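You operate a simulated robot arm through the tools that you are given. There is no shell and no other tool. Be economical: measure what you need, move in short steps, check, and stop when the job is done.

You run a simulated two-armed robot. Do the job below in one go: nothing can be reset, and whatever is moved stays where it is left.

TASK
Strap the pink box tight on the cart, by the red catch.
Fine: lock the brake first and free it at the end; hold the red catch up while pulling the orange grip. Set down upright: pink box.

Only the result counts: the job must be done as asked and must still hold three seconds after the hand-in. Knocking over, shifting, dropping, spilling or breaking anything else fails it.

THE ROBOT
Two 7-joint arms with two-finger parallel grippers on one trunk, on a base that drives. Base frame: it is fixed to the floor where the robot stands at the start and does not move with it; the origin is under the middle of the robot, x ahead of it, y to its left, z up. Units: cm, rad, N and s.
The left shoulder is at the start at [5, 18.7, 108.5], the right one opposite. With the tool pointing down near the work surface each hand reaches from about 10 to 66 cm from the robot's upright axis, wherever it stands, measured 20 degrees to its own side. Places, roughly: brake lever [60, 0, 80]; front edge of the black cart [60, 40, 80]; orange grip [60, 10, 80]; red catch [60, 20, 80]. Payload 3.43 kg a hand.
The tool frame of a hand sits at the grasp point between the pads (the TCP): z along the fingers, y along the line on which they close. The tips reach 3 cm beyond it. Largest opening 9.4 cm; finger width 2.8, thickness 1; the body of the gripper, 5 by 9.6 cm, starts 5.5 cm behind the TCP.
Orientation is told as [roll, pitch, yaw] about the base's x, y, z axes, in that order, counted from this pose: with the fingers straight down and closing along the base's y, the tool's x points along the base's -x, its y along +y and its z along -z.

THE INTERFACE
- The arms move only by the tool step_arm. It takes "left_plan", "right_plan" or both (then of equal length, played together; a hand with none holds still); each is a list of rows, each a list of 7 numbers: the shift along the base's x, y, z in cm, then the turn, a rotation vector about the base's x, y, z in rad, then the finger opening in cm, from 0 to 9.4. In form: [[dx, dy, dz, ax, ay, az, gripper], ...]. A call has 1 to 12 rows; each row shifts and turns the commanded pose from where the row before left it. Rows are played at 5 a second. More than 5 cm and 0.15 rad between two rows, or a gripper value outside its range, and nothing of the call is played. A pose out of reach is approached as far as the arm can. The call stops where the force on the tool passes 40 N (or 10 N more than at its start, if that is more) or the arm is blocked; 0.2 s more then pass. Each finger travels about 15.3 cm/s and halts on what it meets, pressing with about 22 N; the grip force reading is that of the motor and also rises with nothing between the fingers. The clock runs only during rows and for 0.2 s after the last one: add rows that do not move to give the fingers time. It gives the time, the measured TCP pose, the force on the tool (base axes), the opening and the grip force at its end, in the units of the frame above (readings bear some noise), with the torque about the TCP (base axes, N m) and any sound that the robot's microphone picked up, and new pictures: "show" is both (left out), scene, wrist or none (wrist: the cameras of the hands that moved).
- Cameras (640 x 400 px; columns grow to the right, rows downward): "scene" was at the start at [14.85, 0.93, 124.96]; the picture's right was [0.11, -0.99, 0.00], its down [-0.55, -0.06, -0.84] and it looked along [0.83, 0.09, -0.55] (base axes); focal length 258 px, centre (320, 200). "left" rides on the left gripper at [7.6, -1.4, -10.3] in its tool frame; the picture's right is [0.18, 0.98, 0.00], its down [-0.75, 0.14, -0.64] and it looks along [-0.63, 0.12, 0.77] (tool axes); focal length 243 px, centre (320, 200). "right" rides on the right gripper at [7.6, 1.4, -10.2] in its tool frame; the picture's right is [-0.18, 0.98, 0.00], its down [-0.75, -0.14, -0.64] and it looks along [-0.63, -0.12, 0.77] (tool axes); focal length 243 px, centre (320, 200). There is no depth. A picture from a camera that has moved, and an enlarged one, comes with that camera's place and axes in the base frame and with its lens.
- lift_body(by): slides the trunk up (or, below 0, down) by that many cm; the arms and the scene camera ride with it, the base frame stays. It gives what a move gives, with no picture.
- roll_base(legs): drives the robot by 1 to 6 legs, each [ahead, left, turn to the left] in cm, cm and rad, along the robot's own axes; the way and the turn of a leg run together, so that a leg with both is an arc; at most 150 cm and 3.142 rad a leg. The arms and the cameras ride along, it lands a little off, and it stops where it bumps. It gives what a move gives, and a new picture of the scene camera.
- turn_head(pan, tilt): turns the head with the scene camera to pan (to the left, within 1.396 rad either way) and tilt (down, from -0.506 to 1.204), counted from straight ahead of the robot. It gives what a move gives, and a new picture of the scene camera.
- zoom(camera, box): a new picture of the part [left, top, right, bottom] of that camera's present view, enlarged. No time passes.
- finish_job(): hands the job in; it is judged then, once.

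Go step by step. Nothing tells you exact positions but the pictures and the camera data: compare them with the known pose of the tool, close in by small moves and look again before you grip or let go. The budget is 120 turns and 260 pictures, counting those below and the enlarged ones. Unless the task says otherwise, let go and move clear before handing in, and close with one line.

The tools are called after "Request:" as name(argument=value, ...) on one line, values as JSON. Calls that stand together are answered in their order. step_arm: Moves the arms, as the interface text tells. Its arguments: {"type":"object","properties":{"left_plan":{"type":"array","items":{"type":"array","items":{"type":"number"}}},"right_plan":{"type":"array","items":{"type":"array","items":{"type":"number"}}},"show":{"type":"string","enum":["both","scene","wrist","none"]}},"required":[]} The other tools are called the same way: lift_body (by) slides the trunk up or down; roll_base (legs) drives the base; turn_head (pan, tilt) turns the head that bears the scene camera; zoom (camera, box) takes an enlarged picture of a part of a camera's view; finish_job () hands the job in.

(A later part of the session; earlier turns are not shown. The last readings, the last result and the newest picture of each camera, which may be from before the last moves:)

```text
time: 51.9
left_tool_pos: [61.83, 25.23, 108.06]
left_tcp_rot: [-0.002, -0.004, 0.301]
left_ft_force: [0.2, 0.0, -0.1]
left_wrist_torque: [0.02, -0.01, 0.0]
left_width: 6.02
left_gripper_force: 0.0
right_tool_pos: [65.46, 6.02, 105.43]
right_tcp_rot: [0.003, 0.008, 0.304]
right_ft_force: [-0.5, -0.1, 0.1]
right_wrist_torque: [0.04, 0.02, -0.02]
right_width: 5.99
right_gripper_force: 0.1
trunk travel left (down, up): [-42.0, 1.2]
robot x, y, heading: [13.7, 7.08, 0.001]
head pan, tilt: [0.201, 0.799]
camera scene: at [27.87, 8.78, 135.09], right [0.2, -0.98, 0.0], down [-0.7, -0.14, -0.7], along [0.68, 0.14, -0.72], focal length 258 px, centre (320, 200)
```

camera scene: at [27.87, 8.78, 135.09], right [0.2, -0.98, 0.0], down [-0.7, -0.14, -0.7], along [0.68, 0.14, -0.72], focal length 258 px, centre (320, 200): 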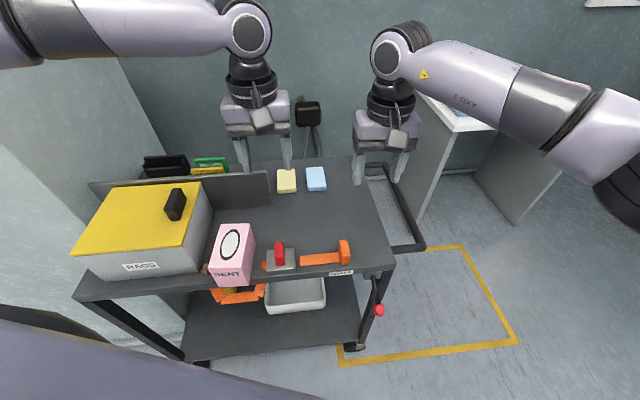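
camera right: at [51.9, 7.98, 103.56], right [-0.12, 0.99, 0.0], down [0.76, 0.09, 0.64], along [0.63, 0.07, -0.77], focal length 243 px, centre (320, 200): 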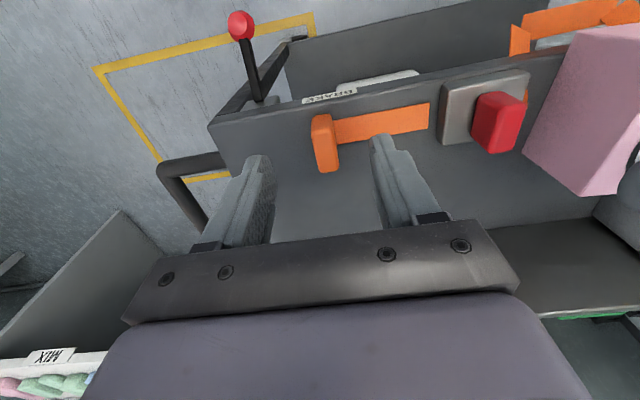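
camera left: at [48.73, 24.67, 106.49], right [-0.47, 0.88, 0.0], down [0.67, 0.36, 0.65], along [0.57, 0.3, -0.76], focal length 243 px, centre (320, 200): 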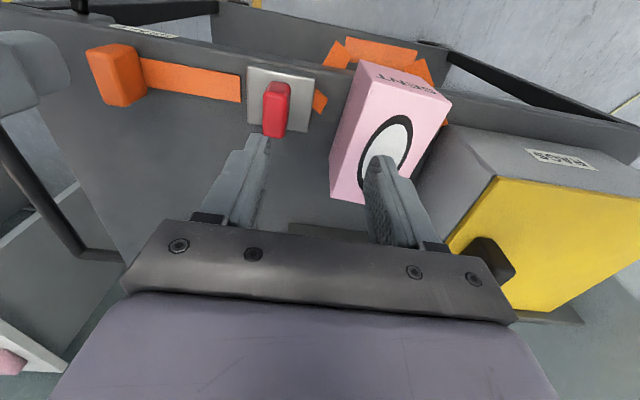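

Request:
step_arm(left_plan=[[-0.6, 0, -4.5, 0, 0, 0, 6], [-0.6, 0, -4.5, 0, 0, 0, 6], [-0.6, 0.2, -4.5, 0, 0, 0, 6], [0, 0, 0, 0, 0, 0, 6]], right_plan=[[-1.2, 1.2, -4, 0, 0, 0, 6], [-1.3, 1.2, -4, 0, 0, 0, 6], [-1.3, 1.2, -4, 0, 0, 0, 6], [0, 0, 0, 0, 0, 0, 6]])

Request:
zoom(camera="scene", box=[240, 210, 380, 310])

```text
time: 52.9
left_tool_pos: [58.25, 27.42, 96.01]
left_tcp_rot: [-0.006, -0.006, 0.303]
left_ft_force: [-1.0, -0.1, 0.2]
left_wrist_torque: [-0.03, -0.01, 0.02]
left_width: 6.01
left_gripper_force: 0.1
left hand out of reach, approached as far as the arm can: row 1, 2, 3
right_tool_pos: [61.6, 9.63, 93.5]
right_tcp_rot: [-0.001, 0.006, 0.303]
right_ft_force: [-0.5, 0.0, 1.5]
right_wrist_torque: [-0.03, 0.01, -0.01]
right_width: 5.99
right_gripper_force: 0.1
trunk travel left (down, up): [-42.0, 1.2]
robot x, y, heading: [13.93, 7.02, 0.002]
head pan, tilt: [0.201, 0.799]
camera scene: at [27.78, 8.79, 135.1], right [0.2, -0.98, 0.0], down [-0.7, -0.14, -0.7], along [0.68, 0.14, -0.72], focal length 258 px, centre (320, 200)
camera right: at [54.05, 8.62, 103.62], right [-0.12, 0.99, 0.0], down [0.76, 0.09, 0.64], along [0.63, 0.07, -0.77], focal length 243 px, centre (320, 200)
camera left: at [51.26, 23.93, 106.27], right [-0.47, 0.88, -0.01], down [0.67, 0.36, 0.65], along [0.57, 0.3, -0.76], focal length 243 px, centre (320, 200)
```

scene: 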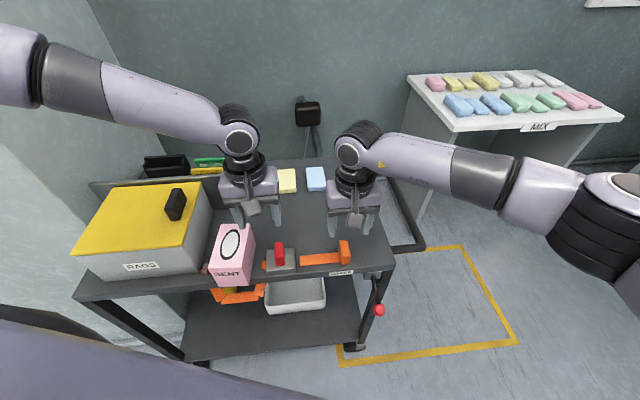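
right: 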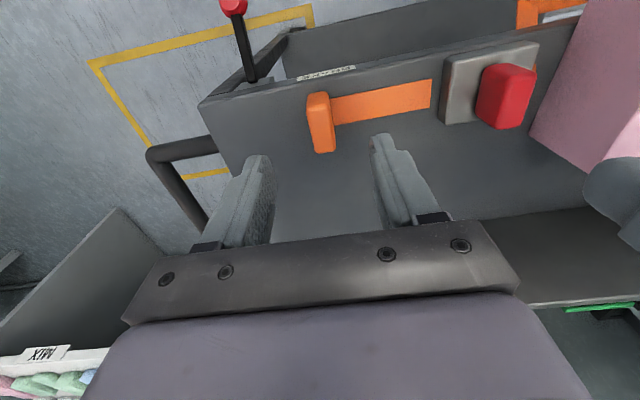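
left: 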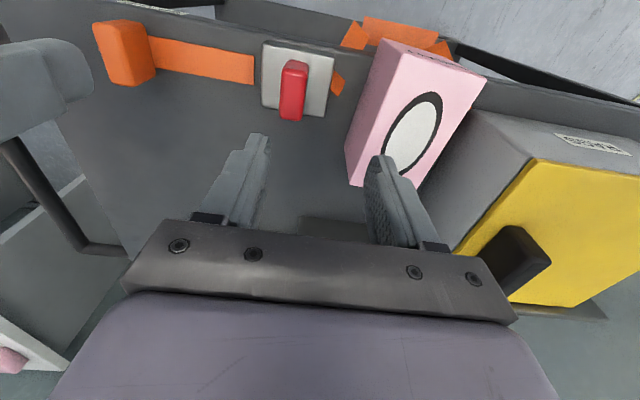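

```text
4.00 times, centred on (310, 260) of scene
camera zoom: at [27.78, 8.79, 135.1], right [0.2, -0.98, 0.0], down [-0.7, -0.14, -0.7], along [0.68, 0.14, -0.72], focal length 1034 px, centre (360, -40)
```

zoom: 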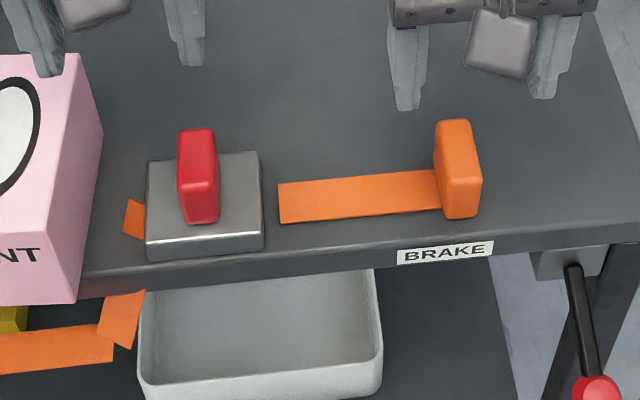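

The left arm is limited by the wrist turn (yaw 0.3 relative to the robot). I'll raise the hands and square the robot up to the cart so both hands work at zero relative yaw.

Request:
step_arm(left_plan=[[-1, 0, 4, 0, 0, 0, 6], [-1, 0, 4, 0, 0, 0, 6]], right_plan=[[-1, 0, 4, 0, 0, 0, 6], [-1, 0, 4, 0, 0, 0, 6]], show="none")

Request:
roll_base(legs=[[5.5, -7.3, 0], [0, 0, 0.3]])

```text
time: 53.5
left_tool_pos: [56.08, 27.7, 103.9]
left_tcp_rot: [-0.004, -0.005, 0.299]
left_ft_force: [-0.1, -0.5, -0.9]
left_wrist_torque: [-0.03, -0.03, -0.01]
left_width: 6.01
left_gripper_force: 0.0
right_tool_pos: [59.7, 9.72, 101.63]
right_tcp_rot: [0.0, 0.006, 0.304]
right_ft_force: [0.2, -0.5, 0.1]
right_wrist_torque: [0.01, 0.01, -0.02]
right_width: 5.99
right_gripper_force: 0.1
trunk travel left (down, up): [-42.0, 1.2]
robot x, y, heading: [14.09, 7.29, 0.002]
head pan, tilt: [0.201, 0.799]
```

```text
time: 55.8
left_tool_pos: [53.81, 31.98, 103.98]
left_tcp_rot: [-0.005, -0.003, 0.601]
left_ft_force: [0.3, 0.1, 0.3]
left_wrist_torque: [-0.04, 0.01, 0.0]
left_width: 6.02
left_gripper_force: 0.0
right_tool_pos: [62.34, 15.93, 101.64]
right_tcp_rot: [0.0, 0.005, 0.603]
right_ft_force: [-1.1, 0.1, -0.1]
right_wrist_torque: [0.01, 0.01, -0.02]
right_width: 6.0
right_gripper_force: 0.1
trunk travel left (down, up): [-42.0, 1.2]
robot x, y, heading: [19.22, -0.19, 0.299]
head pan, tilt: [0.201, 0.799]
camera scene: at [32.15, 5.5, 135.1], right [0.48, -0.88, 0.0], down [-0.63, -0.35, -0.7], along [0.61, 0.34, -0.72], focal length 258 px, centre (320, 200)
```

scene: 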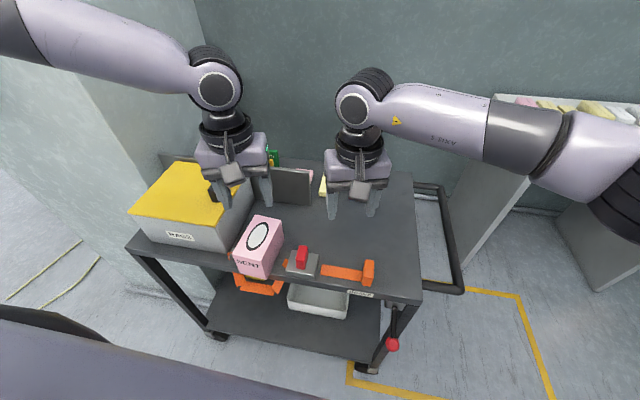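

Request:
step_arm(left_plan=[[2, -2.2, -2, 0, 0, -0.1, 6], [2, -2.2, -2, 0, 0, -0.1, 6], [1.9, -2.3, -2, 0, 0, -0.1, 6], [0, 0, -3, 0, 0, 0, 6], [0, 0, -3, 0, 0, 0, 6]], right_plan=[[0.2, -2.2, -2, 0, 0, -0.1, 6], [0.2, -2, -2, 0, 0, -0.1, 6], [0, -1.9, -2, 0, 0, -0.1, 6], [0, 0, -2, 0, 0, 0, 6], [0, 0, -1.6, 0, 0, 0, 6]])

```text
time: 57.0
left_tool_pos: [53.72, 30.48, 95.5]
left_tcp_rot: [-0.006, -0.003, 0.302]
left_ft_force: [0.3, -0.3, 0.4]
left_wrist_torque: [0.01, -0.01, 0.02]
left_width: 6.0
left_gripper_force: 0.1
left hand out of reach, approached as far as the arm can: row 2, 3, 4, 5
right_tool_pos: [62.79, 9.77, 91.96]
right_tcp_rot: [0.001, 0.008, 0.304]
right_ft_force: [0.6, 1.1, -0.6]
right_wrist_torque: [-0.04, -0.03, -0.03]
right_width: 5.98
right_gripper_force: 0.2
trunk travel left (down, up): [-42.0, 1.2]
robot x, y, heading: [19.57, -0.38, 0.302]
head pan, tilt: [0.201, 0.799]
camera scene: at [32.18, 5.48, 135.1], right [0.48, -0.88, 0.0], down [-0.63, -0.35, -0.7], along [0.61, 0.34, -0.72], focal length 258 px, centre (320, 200)
camera right: at [55.18, 8.65, 102.01], right [-0.12, 0.99, 0.0], down [0.77, 0.09, 0.64], along [0.63, 0.07, -0.77], focal length 243 px, centre (320, 200)
camera left: at [46.81, 26.85, 105.78], right [-0.47, 0.88, -0.01], down [0.67, 0.36, 0.65], along [0.57, 0.3, -0.76], focal length 243 px, centre (320, 200)
```

scene: 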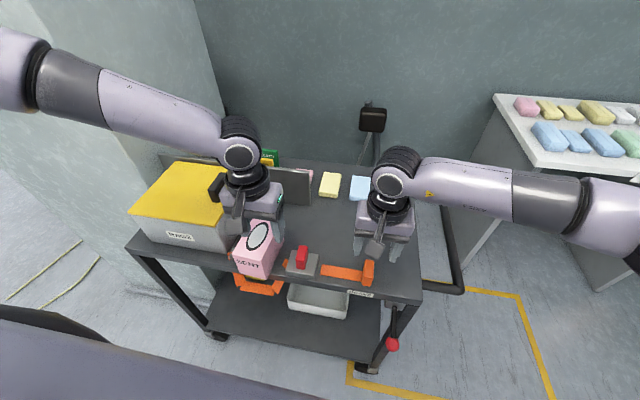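
right: 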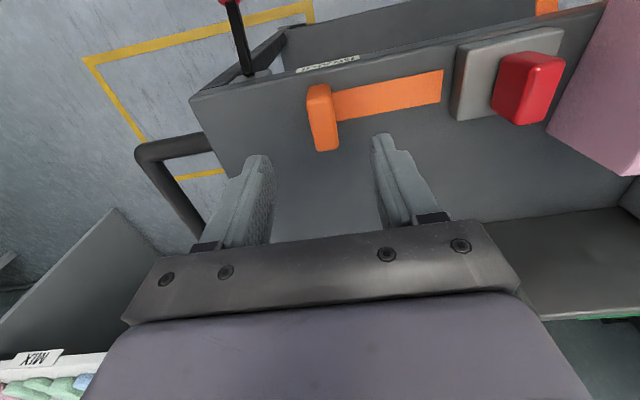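
left: 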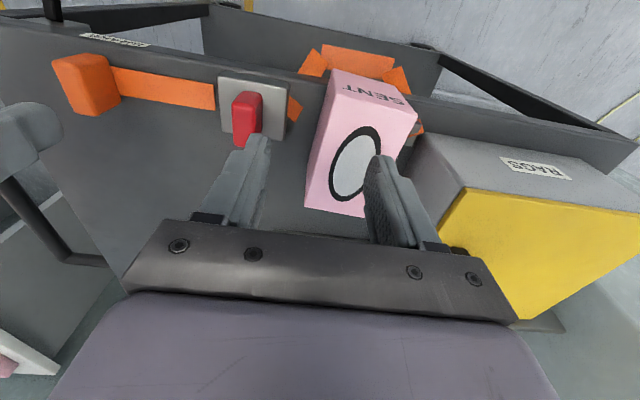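

The left arm keeps stalling about 19 cm left of the robot's centre line. I draw it back toward the robot and inward to get a better elbow posture, then extend again.

Request:
step_arm(left_plan=[[-3, -1, 1, 0, 0, 0, 6], [-3, -1, 0, 0, 0, 0, 6], [-2.5, -3, 0, 0, 0, 0, 6], [-1, -3.5, 0, 0, 0, 0, 6], [0, -3.5, 0, 0, 0, 0, 6], [0, 0, 0, 0, 0, 0, 6]], show="none")

```text
time: 58.4
left_tool_pos: [43.02, 21.87, 98.28]
left_tcp_rot: [-0.006, -0.005, 0.3]
left_ft_force: [-1.1, 0.5, -0.3]
left_wrist_torque: [0.02, 0.02, -0.01]
left_width: 5.98
left_gripper_force: 0.0
left hand out of reach, approached as far as the arm can: row 4, 5
right_tool_pos: [62.67, 9.78, 91.87]
right_tcp_rot: [0.0, 0.006, 0.304]
right_ft_force: [-0.5, 0.0, 0.2]
right_wrist_torque: [0.0, 0.0, -0.01]
right_width: 5.98
right_gripper_force: 0.1
trunk travel left (down, up): [-42.0, 1.2]
robot x, y, heading: [19.29, -0.31, 0.301]
head pan, tilt: [0.201, 0.799]
```

Request:
step_arm(left_plan=[[0, 0, 0, 0, 0, -0.14, 6], [0, 0, 0, 0, 0, -0.14, 6], [0, -3, 0, 0, 0, 0, 6], [0, -3, 0, 0, 0, 0, 6]], show="scene")

```text
time: 59.4
left_tool_pos: [42.14, 20.93, 99.7]
left_tcp_rot: [-0.005, -0.006, 0.021]
left_ft_force: [-0.3, 0.6, -0.5]
left_wrist_torque: [0.0, -0.01, -0.01]
left_width: 6.03
left_gripper_force: 0.1
left hand out of reach, approached as far as the arm can: row 3, 4
right_tool_pos: [62.7, 9.75, 91.92]
right_tcp_rot: [-0.001, 0.007, 0.304]
right_ft_force: [-0.3, -0.3, -0.8]
right_wrist_torque: [-0.03, -0.04, 0.01]
right_width: 6.01
right_gripper_force: 0.0
trunk travel left (down, up): [-42.0, 1.2]
robot x, y, heading: [19.37, -0.23, 0.301]
head pan, tilt: [0.201, 0.799]
camera scene: at [32.16, 5.48, 135.1], right [0.48, -0.88, 0.0], down [-0.63, -0.35, -0.7], along [0.61, 0.34, -0.72], focal length 258 px, centre (320, 200)
```

scene: 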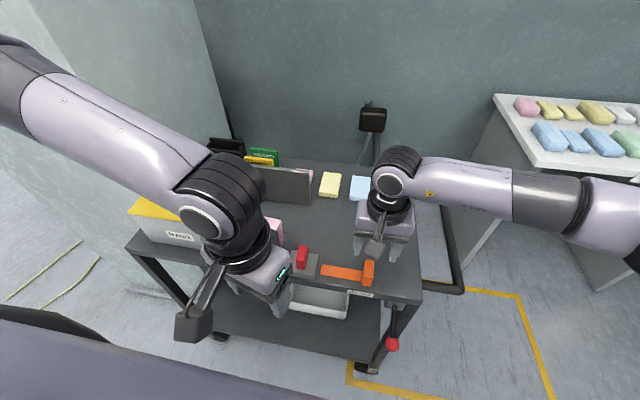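

Yaw is not the cause, so rather than fight the left arm's inward limit I shift the robot 9 cm to its right; the catch then lies 26° to the left and the grip just across centre for the right hand.

Request:
step_arm(left_plan=[[0, 2, 0, 0, 0, 0.14, 6], [0, 3, 0, 0, 0, 0.14, 6], [0, 3, 0, 0, 0, 0, 6]], show="none")

Request:
roll_base(legs=[[0, -9, 0], [2, 0, 0]])

```text
time: 60.2
left_tool_pos: [42.13, 29.1, 99.6]
left_tcp_rot: [-0.005, -0.005, 0.305]
left_ft_force: [0.3, -0.4, -0.6]
left_wrist_torque: [0.03, 0.0, -0.05]
left_width: 6.0
left_gripper_force: 0.2
right_tool_pos: [62.79, 9.84, 91.89]
right_tcp_rot: [0.0, 0.006, 0.305]
right_ft_force: [-0.4, -0.4, -0.4]
right_wrist_torque: [0.0, 0.0, -0.01]
right_width: 5.99
right_gripper_force: 0.1
trunk travel left (down, up): [-42.0, 1.2]
robot x, y, heading: [19.85, 0.02, 0.306]
head pan, tilt: [0.201, 0.799]
```

```text
time: 62.0
left_tool_pos: [46.89, 21.11, 99.77]
left_tcp_rot: [-0.003, -0.003, 0.303]
left_ft_force: [-0.7, -0.2, -0.4]
left_wrist_torque: [-0.02, 0.02, -0.01]
left_width: 5.99
left_gripper_force: 0.1
right_tool_pos: [67.34, 1.81, 91.99]
right_tcp_rot: [-0.002, 0.007, 0.305]
right_ft_force: [0.6, -0.6, -0.5]
right_wrist_torque: [-0.03, 0.02, 0.0]
right_width: 6.01
right_gripper_force: 0.1
trunk travel left (down, up): [-42.0, 1.2]
robot x, y, heading: [23.7, -7.97, 0.302]
head pan, tilt: [0.201, 0.799]
camera scene: at [36.81, -2.39, 135.08], right [0.48, -0.88, 0.0], down [-0.63, -0.35, -0.7], along [0.61, 0.34, -0.72], focal length 258 px, centre (320, 200)
```

scene: 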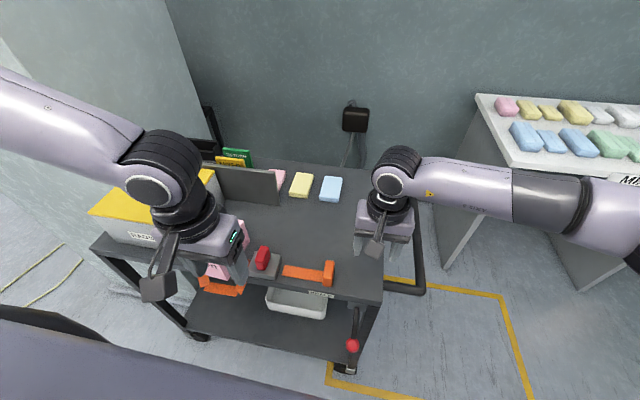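

Request:
step_arm(left_plan=[[4, 1.4, 0, 0, 0, 0, 6], [4, 1.4, 0, 0, 0, 0, 6], [4, 1.4, -2, 0, 0, 0, 6], [0.8, 0, -3, 0, 0, 0, 6], [0, 0, -2.7, 0, 0, 0, 6]], right_plan=[[-1.5, 2.7, 0, 0, 0, 0, 6], [-1.5, 2.7, 0, 0, 0, 0, 6], [-1.6, 2.6, 0, 0, 0, 0, 6], [0, 0, 0, 0, 0, 0, 6], [0, 0, 0, 0, 0, 0, 6]])

```text
time: 63.2
left_tool_pos: [58.57, 25.95, 92.72]
left_tcp_rot: [-0.006, -0.005, 0.303]
left_ft_force: [-0.7, 0.2, 0.6]
left_wrist_torque: [-0.04, 0.02, 0.0]
left_width: 5.98
left_gripper_force: 0.0
left hand out of reach, approached as far as the arm can: row 5
right_tool_pos: [62.54, 9.85, 92.02]
right_tcp_rot: [0.001, 0.005, 0.304]
right_ft_force: [0.6, -0.6, -0.1]
right_wrist_torque: [0.01, 0.0, 0.01]
right_width: 5.99
right_gripper_force: 0.1
trunk travel left (down, up): [-42.0, 1.2]
robot x, y, heading: [24.26, -7.64, 0.302]
head pan, tilt: [0.201, 0.799]
camera scene: at [36.69, -2.39, 135.1], right [0.48, -0.88, 0.0], down [-0.63, -0.35, -0.7], along [0.61, 0.34, -0.72], focal length 258 px, centre (320, 200)
camera right: at [55.03, 8.91, 102.1], right [-0.12, 0.99, 0.0], down [0.77, 0.09, 0.64], along [0.63, 0.08, -0.77], focal length 243 px, centre (320, 200)
camera left: at [51.67, 22.39, 103.03], right [-0.47, 0.88, -0.01], down [0.67, 0.36, 0.65], along [0.57, 0.3, -0.76], focal length 243 px, centre (320, 200)
```

scene: 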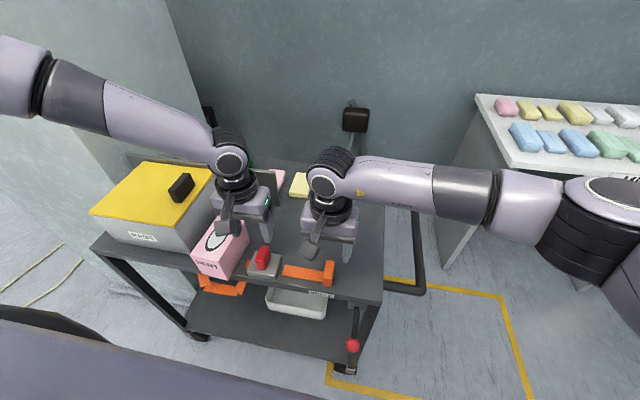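
right: 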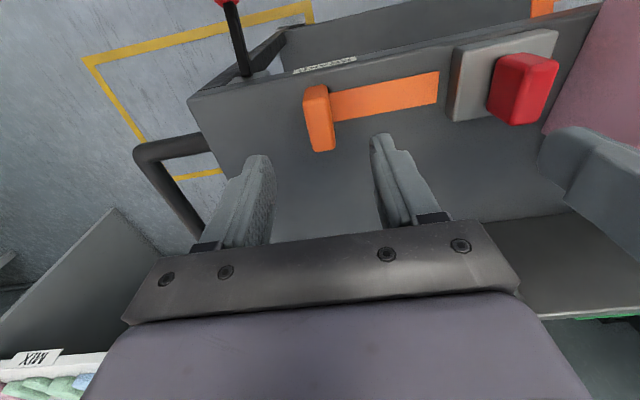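
left: 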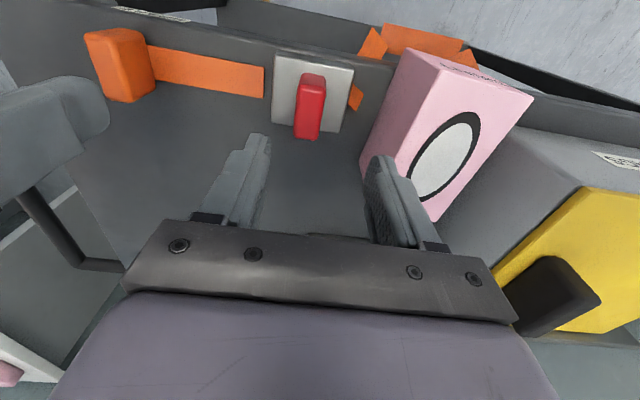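

Request:
zoom(camera="right", box=[280, 60, 580, 200])

Request:
zoom(camera="left", box=[70, 10, 390, 170])

Request:
zoom(camera="scene", box=[230, 220, 350, 310])

```text
2.13 times, centred on (430, 130) of right
camera zoom: at [55.03, 8.91, 102.1], right [-0.12, 0.99, 0.0], down [0.77, 0.09, 0.64], along [0.63, 0.08, -0.77], focal length 518 px, centre (85, 349)
```

zoom: 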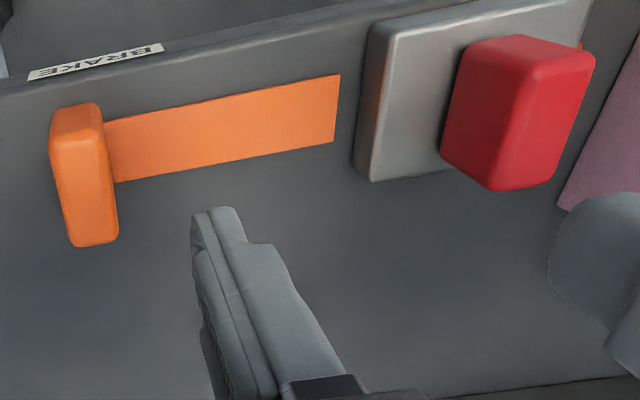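

```text
2.00 times, centred on (230, 90) of left
camera zoom: at [51.67, 22.39, 103.03], right [-0.47, 0.88, -0.01], down [0.67, 0.36, 0.65], along [0.57, 0.3, -0.76], focal length 485 px, centre (500, 420)
```

zoom: 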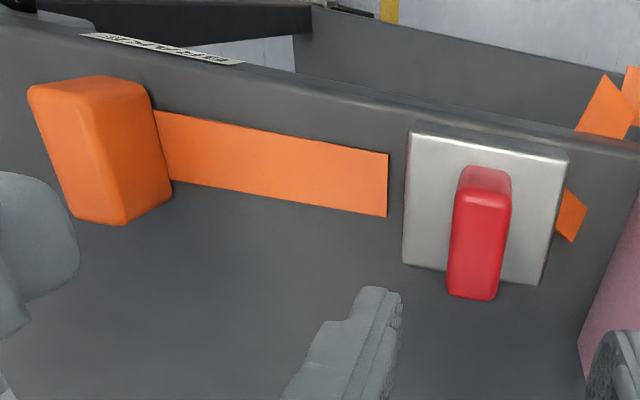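

```text
4.44 times, centred on (290, 265) of scene
camera zoom: at [36.69, -2.39, 135.1], right [0.48, -0.88, 0.0], down [-0.63, -0.35, -0.7], along [0.61, 0.34, -0.72], focal length 1149 px, centre (453, -89)
```

zoom: 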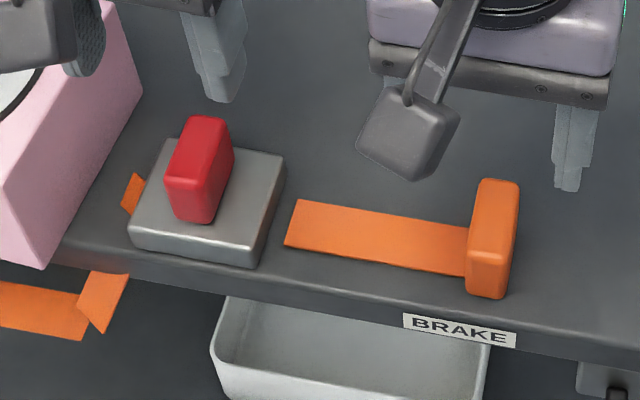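

The catch is centred near (58.6, 24.7), top 84.3; the grip near (62.9, 9.9), top 83.5. I nudge the base right 1.1 cm, fix the right hand, and then lower both hands with the trunk.

Request:
roll_base(legs=[[-0.3, -1.1, 0]])

Request:
step_arm(right_plan=[[0.1, 1.2, 0, 0, 0, 0, 5], [0, 0, 0, 0, 0, 0, 5]], left_plan=[[0, 0, 0, 0, 0, 0, 6], [0, 0, 0, 0, 0, 0, 6]], show="wrist")

```text
time: 64.0
left_tool_pos: [58.63, 24.88, 92.93]
left_tcp_rot: [-0.004, -0.006, 0.301]
left_ft_force: [0.1, -0.2, -0.4]
left_wrist_torque: [0.0, -0.02, 0.01]
left_width: 6.0
left_gripper_force: 0.0
right_tool_pos: [62.73, 8.72, 91.98]
right_tcp_rot: [0.003, 0.004, 0.305]
right_ft_force: [0.0, -0.5, 1.1]
right_wrist_torque: [0.01, 0.0, 0.01]
right_width: 5.99
right_gripper_force: 0.0
trunk travel left (down, up): [-42.0, 1.2]
robot x, y, heading: [24.05, -9.06, 0.301]
head pan, tilt: [0.201, 0.799]
camera scene: at [36.74, -3.59, 135.1], right [0.48, -0.88, 0.0], down [-0.63, -0.35, -0.7], along [0.61, 0.34, -0.72], focal length 258 px, centre (320, 200)
```

scene: 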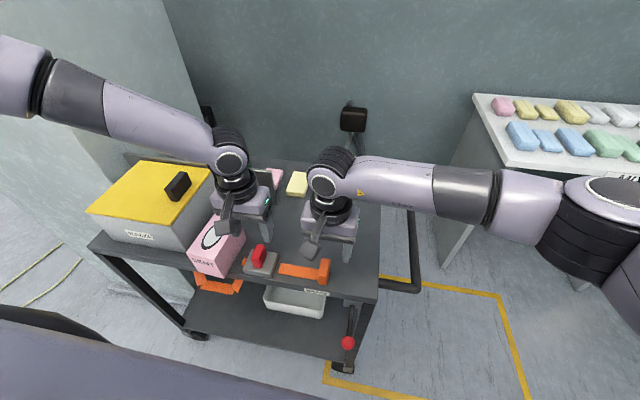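

```text
time: 64.6
left_tool_pos: [58.59, 24.93, 92.72]
left_tcp_rot: [-0.006, -0.004, 0.301]
left_ft_force: [-0.1, -0.1, 0.2]
left_wrist_torque: [0.0, 0.04, 0.01]
left_width: 6.0
left_gripper_force: 0.0
right_tool_pos: [62.77, 9.96, 91.94]
right_tcp_rot: [0.0, 0.007, 0.302]
right_ft_force: [0.7, 0.9, 0.2]
right_wrist_torque: [-0.02, 0.0, -0.02]
right_width: 5.02
right_gripper_force: 0.1
trunk travel left (down, up): [-42.0, 1.2]
robot x, y, heading: [24.0, -8.8, 0.302]
head pan, tilt: [0.201, 0.799]
camera right: at [55.23, 8.95, 102.1], right [-0.12, 0.99, 0.0], down [0.77, 0.09, 0.64], along [0.63, 0.08, -0.77], focal length 243 px, centre (320, 200)
camera left: at [51.72, 21.24, 103.07], right [-0.47, 0.88, -0.01], down [0.67, 0.36, 0.65], along [0.57, 0.3, -0.76], focal length 243 px, centre (320, 200)
```

right: 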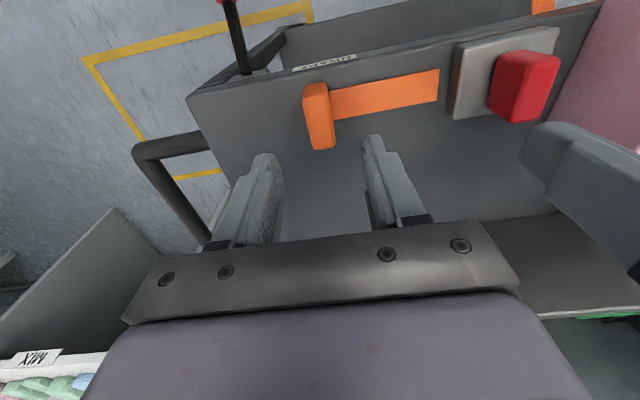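
left: 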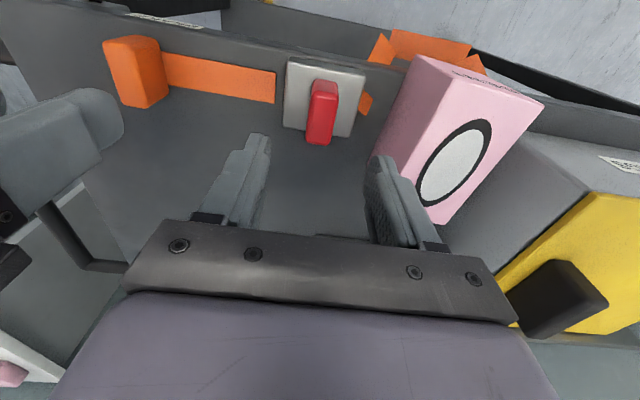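

Request:
lift_body(by=-5.5)

Request:
step_arm(right_plan=[[0, 0, 0, 0, 0, 0, 5]], left_plan=[[0, 0, 0, 0, 0, 0, 6]], show="wrist")

```text
time: 65.6
left_tool_pos: [58.67, 24.79, 87.42]
left_tcp_rot: [-0.005, -0.005, 0.3]
left_ft_force: [0.3, -0.5, 0.1]
left_wrist_torque: [-0.02, -0.01, 0.0]
left_width: 6.0
left_gripper_force: 0.0
right_tool_pos: [62.75, 9.96, 86.59]
right_tcp_rot: [0.001, 0.005, 0.304]
right_ft_force: [0.2, 0.0, -1.6]
right_wrist_torque: [0.05, 0.01, 0.0]
right_width: 4.95
right_gripper_force: 0.1
trunk travel left (down, up): [-36.5, 6.7]
robot x, y, heading: [24.14, -9.29, 0.302]
head pan, tilt: [0.201, 0.799]
```

```text
time: 66.0
left_tool_pos: [58.69, 24.83, 87.24]
left_tcp_rot: [-0.006, -0.005, 0.302]
left_ft_force: [0.4, 0.3, 0.4]
left_wrist_torque: [-0.02, -0.01, 0.0]
left_width: 6.02
left_gripper_force: 0.1
right_tool_pos: [62.77, 10.0, 86.47]
right_tcp_rot: [0.0, 0.008, 0.306]
right_ft_force: [0.2, 0.9, 0.2]
right_wrist_torque: [0.01, -0.02, -0.01]
right_width: 5.01
right_gripper_force: 0.1
trunk travel left (down, up): [-36.5, 6.7]
robot x, y, heading: [24.36, -9.2, 0.301]
head pan, tilt: [0.201, 0.799]
camera right: at [55.21, 8.96, 96.61], right [-0.12, 0.99, 0.0], down [0.77, 0.09, 0.64], along [0.63, 0.08, -0.77], focal length 243 px, centre (320, 200)
camera left: at [51.72, 21.25, 97.57], right [-0.47, 0.88, -0.01], down [0.67, 0.36, 0.65], along [0.57, 0.3, -0.76], focal length 243 px, centre (320, 200)
```

right: 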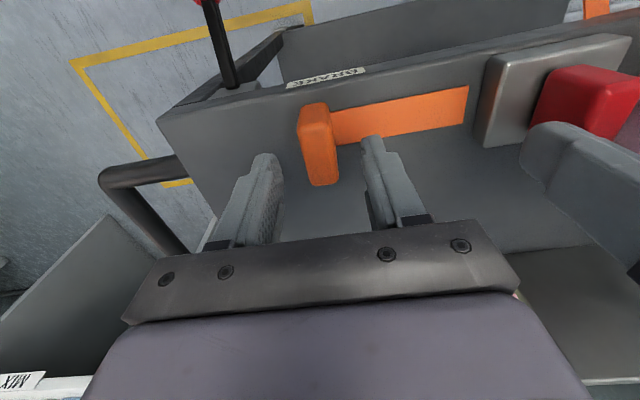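
left: 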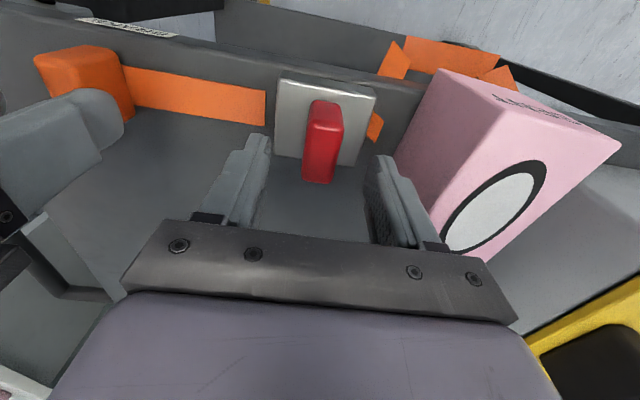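

Request:
lift_body(by=-3.3)

Request:
step_arm(right_plan=[[-0.2, 0, -0.7, 0, 0, 0, 5], [0, 0, 0, 0, 0, 0, 1], [0, 0, 0, 0, 0, 0, 1], [0, 0, 0, 0, 0, 0, 1]], left_plan=[[0, 0, 0, 0, 0, 0, 6], [0, 0, 0, 0, 0, 0, 1], [0, 0, 0, 0, 0, 0, 1], [0, 0, 0, 0, 0, 0, 1]])

```text
time: 66.7
left_tool_pos: [58.66, 24.83, 83.95]
left_tcp_rot: [-0.005, -0.006, 0.302]
left_ft_force: [0.6, -1.3, 0.8]
left_wrist_torque: [-0.01, -0.02, 0.01]
left_width: 6.0
left_gripper_force: 0.0
right_tool_pos: [62.72, 9.97, 83.15]
right_tcp_rot: [0.0, 0.006, 0.306]
right_ft_force: [0.2, -0.3, -0.5]
right_wrist_torque: [-0.04, -0.03, 0.01]
right_width: 4.97
right_gripper_force: 0.1
trunk travel left (down, up): [-33.2, 10.0]
robot x, y, heading: [23.96, -8.92, 0.304]
head pan, tilt: [0.201, 0.799]
```

```text
time: 67.7
left_tool_pos: [58.64, 24.96, 84.05]
left_tcp_rot: [-0.002, -0.005, 0.304]
left_ft_force: [-1.3, 7.3, 0.1]
left_wrist_torque: [-0.03, 0.05, 0.51]
left_width: 2.55
left_gripper_force: 45.0
right_tool_pos: [62.63, 9.94, 82.52]
right_tcp_rot: [-0.003, 0.006, 0.303]
right_ft_force: [2.3, -14.3, 4.5]
right_wrist_torque: [-0.11, 0.17, 0.47]
right_width: 2.57
right_gripper_force: 45.1
trunk travel left (down, up): [-33.2, 10.0]
robot x, y, heading: [23.66, -9.31, 0.303]
head pan, tilt: [0.201, 0.799]
camera scene: at [36.73, -3.6, 126.31], right [0.48, -0.88, 0.0], down [-0.63, -0.34, -0.7], along [0.61, 0.34, -0.72], focal length 258 px, centre (320, 200)
camera right: at [55.04, 8.86, 92.6], right [-0.12, 0.99, 0.0], down [0.76, 0.09, 0.64], along [0.63, 0.07, -0.77], focal length 243 px, centre (320, 200)
camera left: at [51.71, 21.25, 94.28], right [-0.47, 0.88, 0.0], down [0.67, 0.36, 0.65], along [0.57, 0.3, -0.76], focal length 243 px, centre (320, 200)
```

scene: 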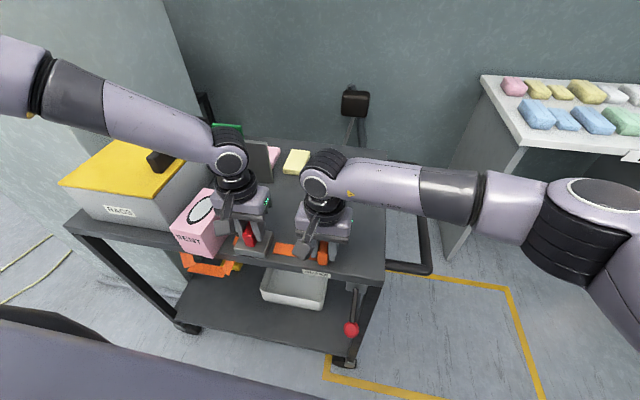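
right: 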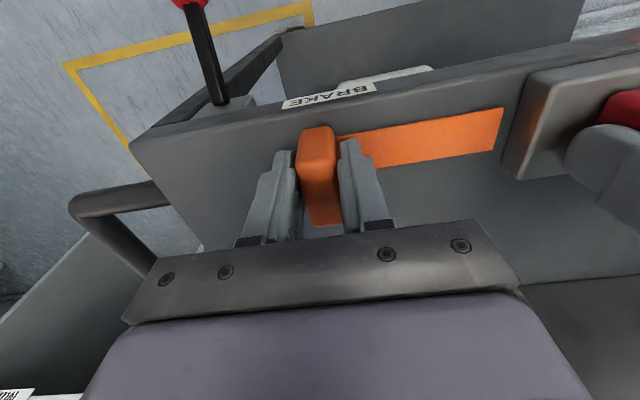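
left: 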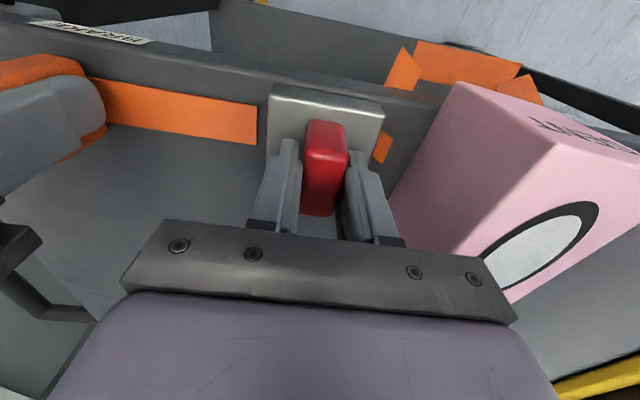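

Both are held. I lift the catch in small steps and see how far it moves.

Request:
step_arm(left_plan=[[0, 0, 0.5, 0, 0, 0, 1], [0, 0, 0.5, 0, 0, 0, 1], [0, 0, 0.5, 0, 0, 0, 1], [0, 0, 0, 0, 0, 0, 1]], show="wrist")

```text
time: 68.7
left_tool_pos: [58.63, 24.97, 85.43]
left_tcp_rot: [-0.003, -0.005, 0.303]
left_ft_force: [0.4, 13.4, -3.8]
left_wrist_torque: [0.02, -0.13, 0.54]
left_width: 2.56
left_gripper_force: 44.6
right_tool_pos: [62.64, 9.85, 82.6]
right_tcp_rot: [-0.005, 0.006, 0.304]
right_ft_force: [3.2, -18.5, 4.6]
right_wrist_torque: [0.08, -0.19, 0.46]
right_width: 2.57
right_gripper_force: 45.4
trunk travel left (down, up): [-33.2, 10.0]
robot x, y, heading: [23.53, -9.38, 0.302]
head pan, tilt: [0.201, 0.799]
camera left: at [51.71, 21.26, 95.75], right [-0.47, 0.88, 0.0], down [0.67, 0.36, 0.65], along [0.57, 0.3, -0.76], focal length 243 px, centre (320, 200)
```

left: 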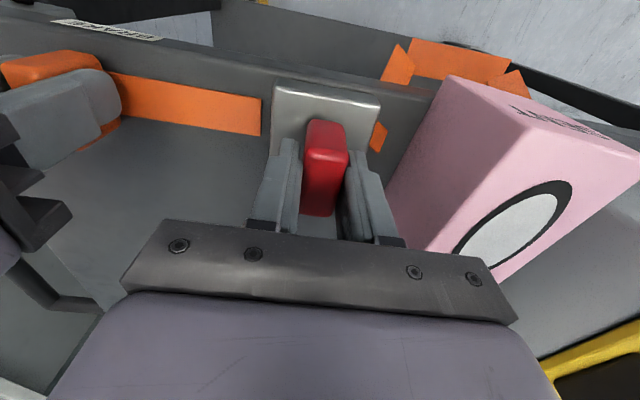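

Request:
step_arm(left_plan=[[0, 0, 0.4, 0, 0, 0, 1], [0, 0, 0.4, 0, 0, 0, 1], [0, 0, 0, 0, 0, 0, 1]], show="none")

```text
time: 69.5
left_tool_pos: [58.61, 24.8, 86.23]
left_tcp_rot: [-0.004, -0.002, 0.302]
left_ft_force: [5.1, 13.5, -22.3]
left_wrist_torque: [0.23, -0.75, 0.44]
left_width: 2.61
left_gripper_force: 44.8
right_tool_pos: [62.68, 10.0, 82.45]
right_tcp_rot: [-0.004, 0.008, 0.304]
right_ft_force: [0.2, -23.0, 12.1]
right_wrist_torque: [0.27, -0.76, 0.41]
right_width: 2.57
right_gripper_force: 44.6
trunk travel left (down, up): [-33.2, 10.0]
robot x, y, heading: [24.05, -9.11, 0.305]
head pan, tilt: [0.201, 0.799]
```

The catch is at its upper stop. Now a short trial pull of the orange grip, along the strap toward the right end.

Request:
step_arm(right_plan=[[0.15, -0.48, 0, 0, 0, 0, 1], [0.15, -0.48, 0, 0, 0, 0, 1], [0.15, -0.48, 0, 0, 0, 0, 1], [0, 0, 0, 0, 0, 0, 1]], left_plan=[[0, 0, -0.1, 0, 0, 0, 1], [0, 0, 0, 0, 0, 0, 1], [0, 0, 0, 0, 0, 0, 1], [0, 0, 0, 0, 0, 0, 1]])

Request:
zoom(camera="scene", box=[150, 180, 350, 310])

```text
time: 70.5
left_tool_pos: [58.59, 24.88, 86.09]
left_tcp_rot: [-0.006, -0.003, 0.301]
left_ft_force: [2.7, 3.6, -15.3]
left_wrist_torque: [-0.17, 0.44, 0.54]
left_width: 2.56
left_gripper_force: 44.9
right_tool_pos: [63.06, 8.57, 82.52]
right_tcp_rot: [0.001, 0.008, 0.304]
right_ft_force: [1.6, 1.8, 8.0]
right_wrist_torque: [0.21, 0.1, 0.52]
right_width: 2.57
right_gripper_force: 45.0
trunk travel left (down, up): [-33.2, 10.0]
robot x, y, heading: [23.58, -9.08, 0.302]
head pan, tilt: [0.201, 0.799]
camera scene: at [36.82, -3.44, 126.29], right [0.48, -0.88, 0.0], down [-0.63, -0.35, -0.7], along [0.61, 0.34, -0.72], focal length 258 px, centre (320, 200)
camera right: at [55.46, 7.58, 92.59], right [-0.12, 0.99, 0.0], down [0.77, 0.09, 0.64], along [0.63, 0.08, -0.77], focal length 243 px, centre (320, 200)
camera left: at [51.72, 21.31, 96.41], right [-0.47, 0.88, -0.01], down [0.67, 0.36, 0.64], along [0.57, 0.3, -0.77], focal length 243 px, centre (320, 200)
```

scene: 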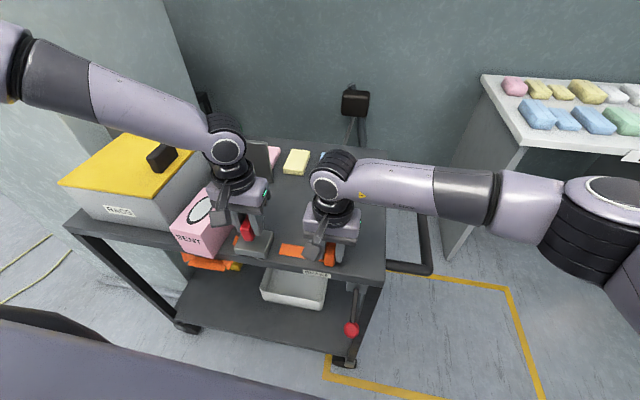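
right: 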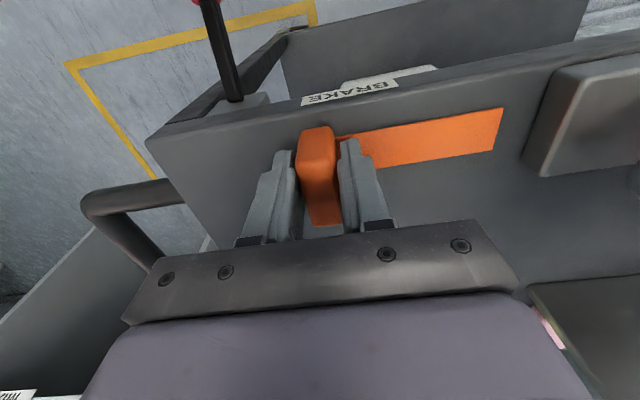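
left: 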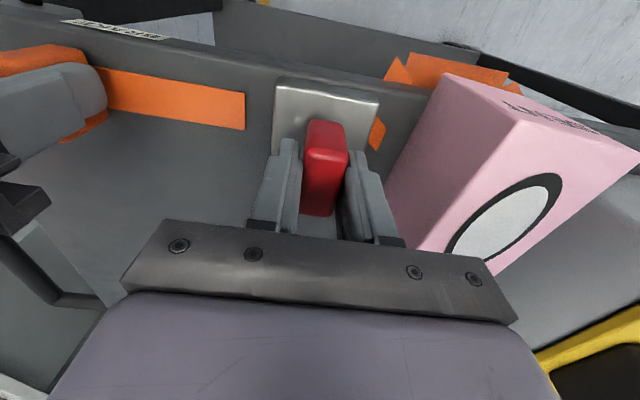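

```text
3.08 times, centred on (250, 245) of scene
camera zoom: at [36.82, -3.44, 126.29], right [0.48, -0.88, 0.0], down [-0.63, -0.35, -0.7], along [0.61, 0.34, -0.72], focal length 796 px, centre (535, 62)
```

zoom: 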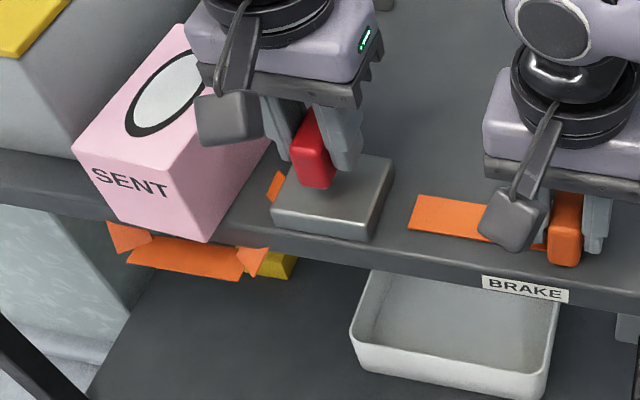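

The grip slides freely with the catch up. I pull further in small steps and watch the loop and the pull force.

Request:
step_arm(right_plan=[[0.18, -0.57, 0, 0, 0, 0, 1], [0.18, -0.57, 0, 0, 0, 0, 1], [0.18, -0.57, 0, 0, 0, 0, 1], [0.18, -0.57, 0, 0, 0, 0, 1], [0, 0, 0, 0, 0, 0, 1]], show="none")

Request:
zoom(camera="left", box=[340, 10, 640, 200])

Request:
zoom(camera="scene", box=[150, 180, 350, 310])

```text
time: 71.7
left_tool_pos: [58.51, 24.92, 86.23]
left_tcp_rot: [-0.004, -0.003, 0.303]
left_ft_force: [1.3, 0.2, -17.1]
left_wrist_torque: [0.0, 0.07, 0.56]
left_width: 2.56
left_gripper_force: 45.4
right_tool_pos: [63.82, 6.27, 82.42]
right_tcp_rot: [0.0, 0.007, 0.306]
right_ft_force: [-0.5, 0.7, 10.0]
right_wrist_torque: [-0.05, 0.09, 0.45]
right_width: 2.59
right_gripper_force: 44.8
trunk travel left (down, up): [-33.2, 10.0]
robot x, y, heading: [23.8, -9.21, 0.301]
head pan, tilt: [0.201, 0.799]
```

```text
2.11 times, centred on (490, 105) of left
camera zoom: at [51.7, 21.3, 96.42], right [-0.47, 0.88, -0.01], down [0.67, 0.36, 0.64], along [0.57, 0.3, -0.76], focal length 511 px, centre (-38, 400)
```

zoom: 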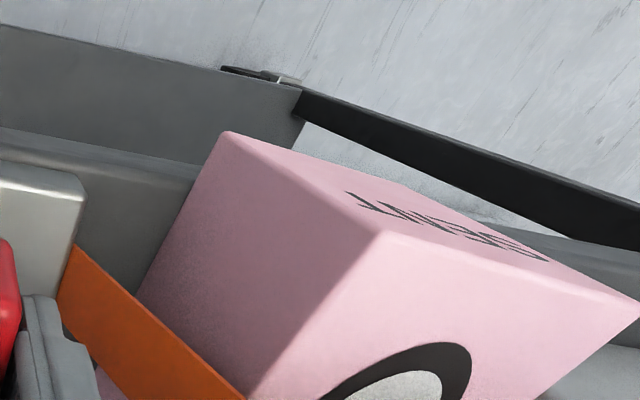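

```text
3.08 times, centred on (250, 245) of scene
camera zoom: at [36.78, -3.47, 126.29], right [0.48, -0.88, 0.0], down [-0.63, -0.35, -0.7], along [0.61, 0.34, -0.72], focal length 796 px, centre (535, 62)
```

zoom: 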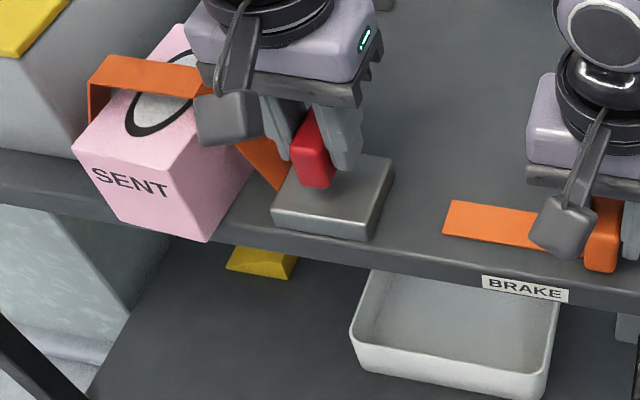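

The strap has swung up over the box by itself. I keep pulling until it goes tight.

Request:
step_arm(right_plan=[[0.15, -0.48, 0, 0, 0, 0, 1], [0.15, -0.48, 0, 0, 0, 0, 1], [0.15, -0.48, 0, 0, 0, 0, 1], [0.15, -0.48, 0, 0, 0, 0, 1], [0, 0, 0, 0, 0, 0, 1]], show="none")

Request:
zoom(camera="scene", box=[150, 180, 350, 310])

```text
time: 72.9
left_tool_pos: [58.62, 24.9, 86.16]
left_tcp_rot: [-0.005, -0.003, 0.303]
left_ft_force: [-2.6, -1.8, -15.5]
left_wrist_torque: [0.02, -0.02, 0.49]
left_width: 2.59
left_gripper_force: 44.5
right_tool_pos: [64.38, 4.42, 82.54]
right_tcp_rot: [0.0, 0.005, 0.305]
right_ft_force: [2.7, 0.5, 6.2]
right_wrist_torque: [0.06, 0.07, 0.38]
right_width: 2.58
right_gripper_force: 45.2
trunk travel left (down, up): [-33.2, 10.0]
robot x, y, heading: [24.1, -9.13, 0.302]
head pan, tilt: [0.201, 0.799]
```

```text
3.08 times, centred on (250, 245) of scene
camera zoom: at [36.79, -3.48, 126.28], right [0.48, -0.88, 0.0], down [-0.63, -0.35, -0.7], along [0.61, 0.34, -0.72], focal length 796 px, centre (535, 62)
```

zoom: 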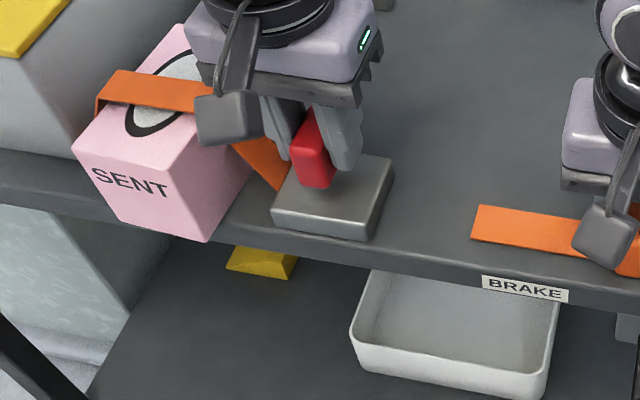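

Request:
step_arm(right_plan=[[0.12, -0.38, 0, 0, 0, 0, 1], [0.12, -0.38, 0, 0, 0, 0, 1], [0.12, -0.38, 0, 0, 0, 0, 1], [0.12, -0.38, 0, 0, 0, 0, 1], [0, 0, 0, 0, 0, 0, 1]], show="none")

Request:
zoom(camera="scene", box=[150, 180, 350, 310])

```text
time: 74.1
left_tool_pos: [58.64, 24.89, 86.13]
left_tcp_rot: [-0.005, -0.004, 0.302]
left_ft_force: [-3.3, -3.7, -14.7]
left_wrist_torque: [-0.06, 0.11, 0.54]
left_width: 2.58
left_gripper_force: 44.9
right_tool_pos: [64.87, 2.81, 82.5]
right_tcp_rot: [-0.001, 0.005, 0.304]
right_ft_force: [4.7, 2.3, 5.8]
right_wrist_torque: [0.09, -0.15, 0.46]
right_width: 2.61
right_gripper_force: 44.9
trunk travel left (down, up): [-33.2, 10.0]
robot x, y, heading: [23.96, -9.22, 0.297]
head pan, tilt: [0.201, 0.799]
```

```text
3.08 times, centred on (250, 245) of scene
camera zoom: at [36.8, -3.48, 126.29], right [0.48, -0.88, 0.0], down [-0.63, -0.35, -0.7], along [0.61, 0.34, -0.72], focal length 796 px, centre (535, 62)
```

zoom: 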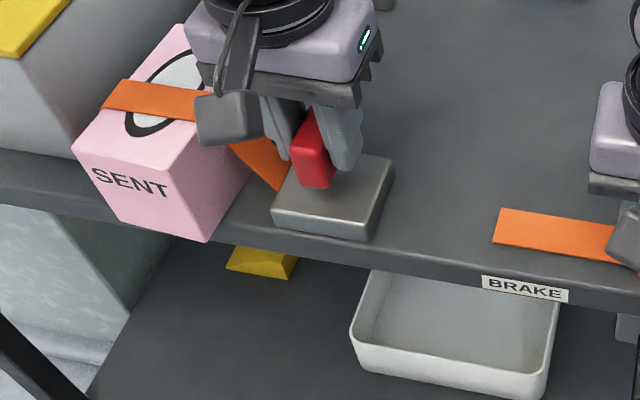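

Request:
step_arm(right_plan=[[0.14, -0.35, 0, 0, 0, 0, 1], [0.14, -0.35, 0, 0, 0, 0, 1], [0.14, -0.35, 0, 0, 0, 0, 1], [0, 0, 0, 0, 0, 0, 1]], show="none")

Request:
zoom(camera="scene", box=[150, 180, 350, 310])

```text
time: 75.1
left_tool_pos: [58.71, 24.95, 86.12]
left_tcp_rot: [-0.006, -0.005, 0.302]
left_ft_force: [-2.9, -2.3, -14.4]
left_wrist_torque: [-0.06, 0.14, 0.54]
left_width: 2.58
left_gripper_force: 45.3
right_tool_pos: [65.23, 1.84, 82.39]
right_tcp_rot: [0.001, 0.007, 0.305]
right_ft_force: [0.5, -0.6, 5.3]
right_wrist_torque: [0.17, -0.43, 0.43]
right_width: 2.57
right_gripper_force: 45.0
trunk travel left (down, up): [-33.2, 10.0]
robot x, y, heading: [23.79, -9.2, 0.304]
head pan, tilt: [0.201, 0.799]
```

```text
3.08 times, centred on (250, 245) of scene
camera zoom: at [36.77, -3.49, 126.29], right [0.48, -0.88, 0.0], down [-0.63, -0.35, -0.7], along [0.61, 0.34, -0.72], focal length 796 px, centre (535, 62)
```

zoom: 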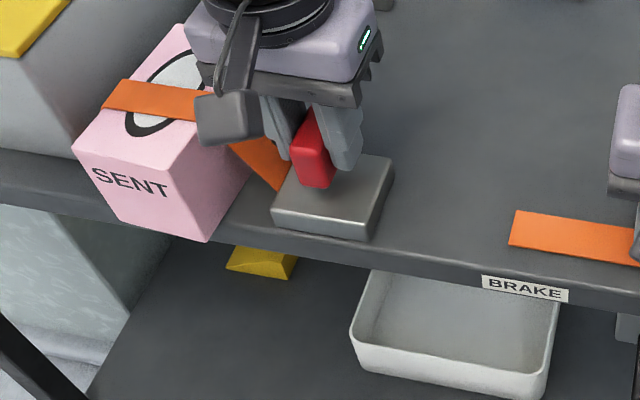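

Request:
step_arm(right_plan=[[0.13, -0.35, 0, 0, 0, 0, 1], [0.13, -0.35, 0, 0, 0, 0, 1], [0.13, -0.35, 0, 0, 0, 0, 1], [0, 0, 0, 0, 0, 0, 1]], show="none")

Request:
zoom(camera="scene", box=[190, 180, 430, 310])

```text
time: 76.1
left_tool_pos: [58.6, 24.89, 86.02]
left_tcp_rot: [-0.009, -0.005, 0.301]
left_ft_force: [-2.3, -12.1, -12.0]
left_wrist_torque: [0.09, -0.12, 0.58]
left_width: 2.57
left_gripper_force: 45.1
right_tool_pos: [65.45, 1.15, 82.36]
right_tcp_rot: [0.007, 0.01, 0.308]
right_ft_force: [-6.2, 28.1, -7.4]
right_wrist_torque: [-0.16, 0.3, 0.21]
right_width: 2.59
right_gripper_force: 45.3
trunk travel left (down, up): [-33.2, 10.0]
robot x, y, heading: [23.75, -8.87, 0.307]
head pan, tilt: [0.201, 0.799]
```

```text
2.67 times, centred on (310, 245) of scene
camera zoom: at [36.77, -3.33, 126.27], right [0.48, -0.88, 0.0], down [-0.63, -0.35, -0.7], along [0.61, 0.33, -0.72], focal length 689 px, centre (347, 80)
```

zoom: 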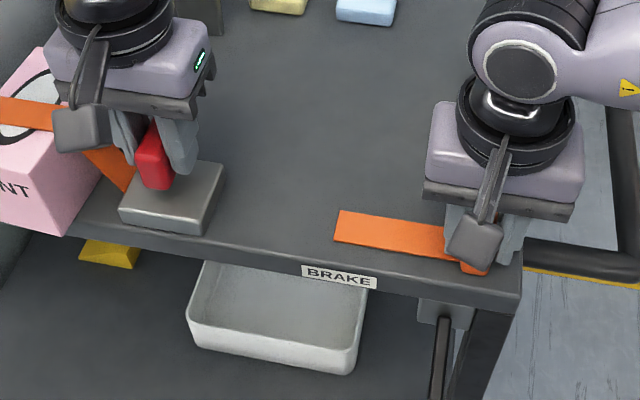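

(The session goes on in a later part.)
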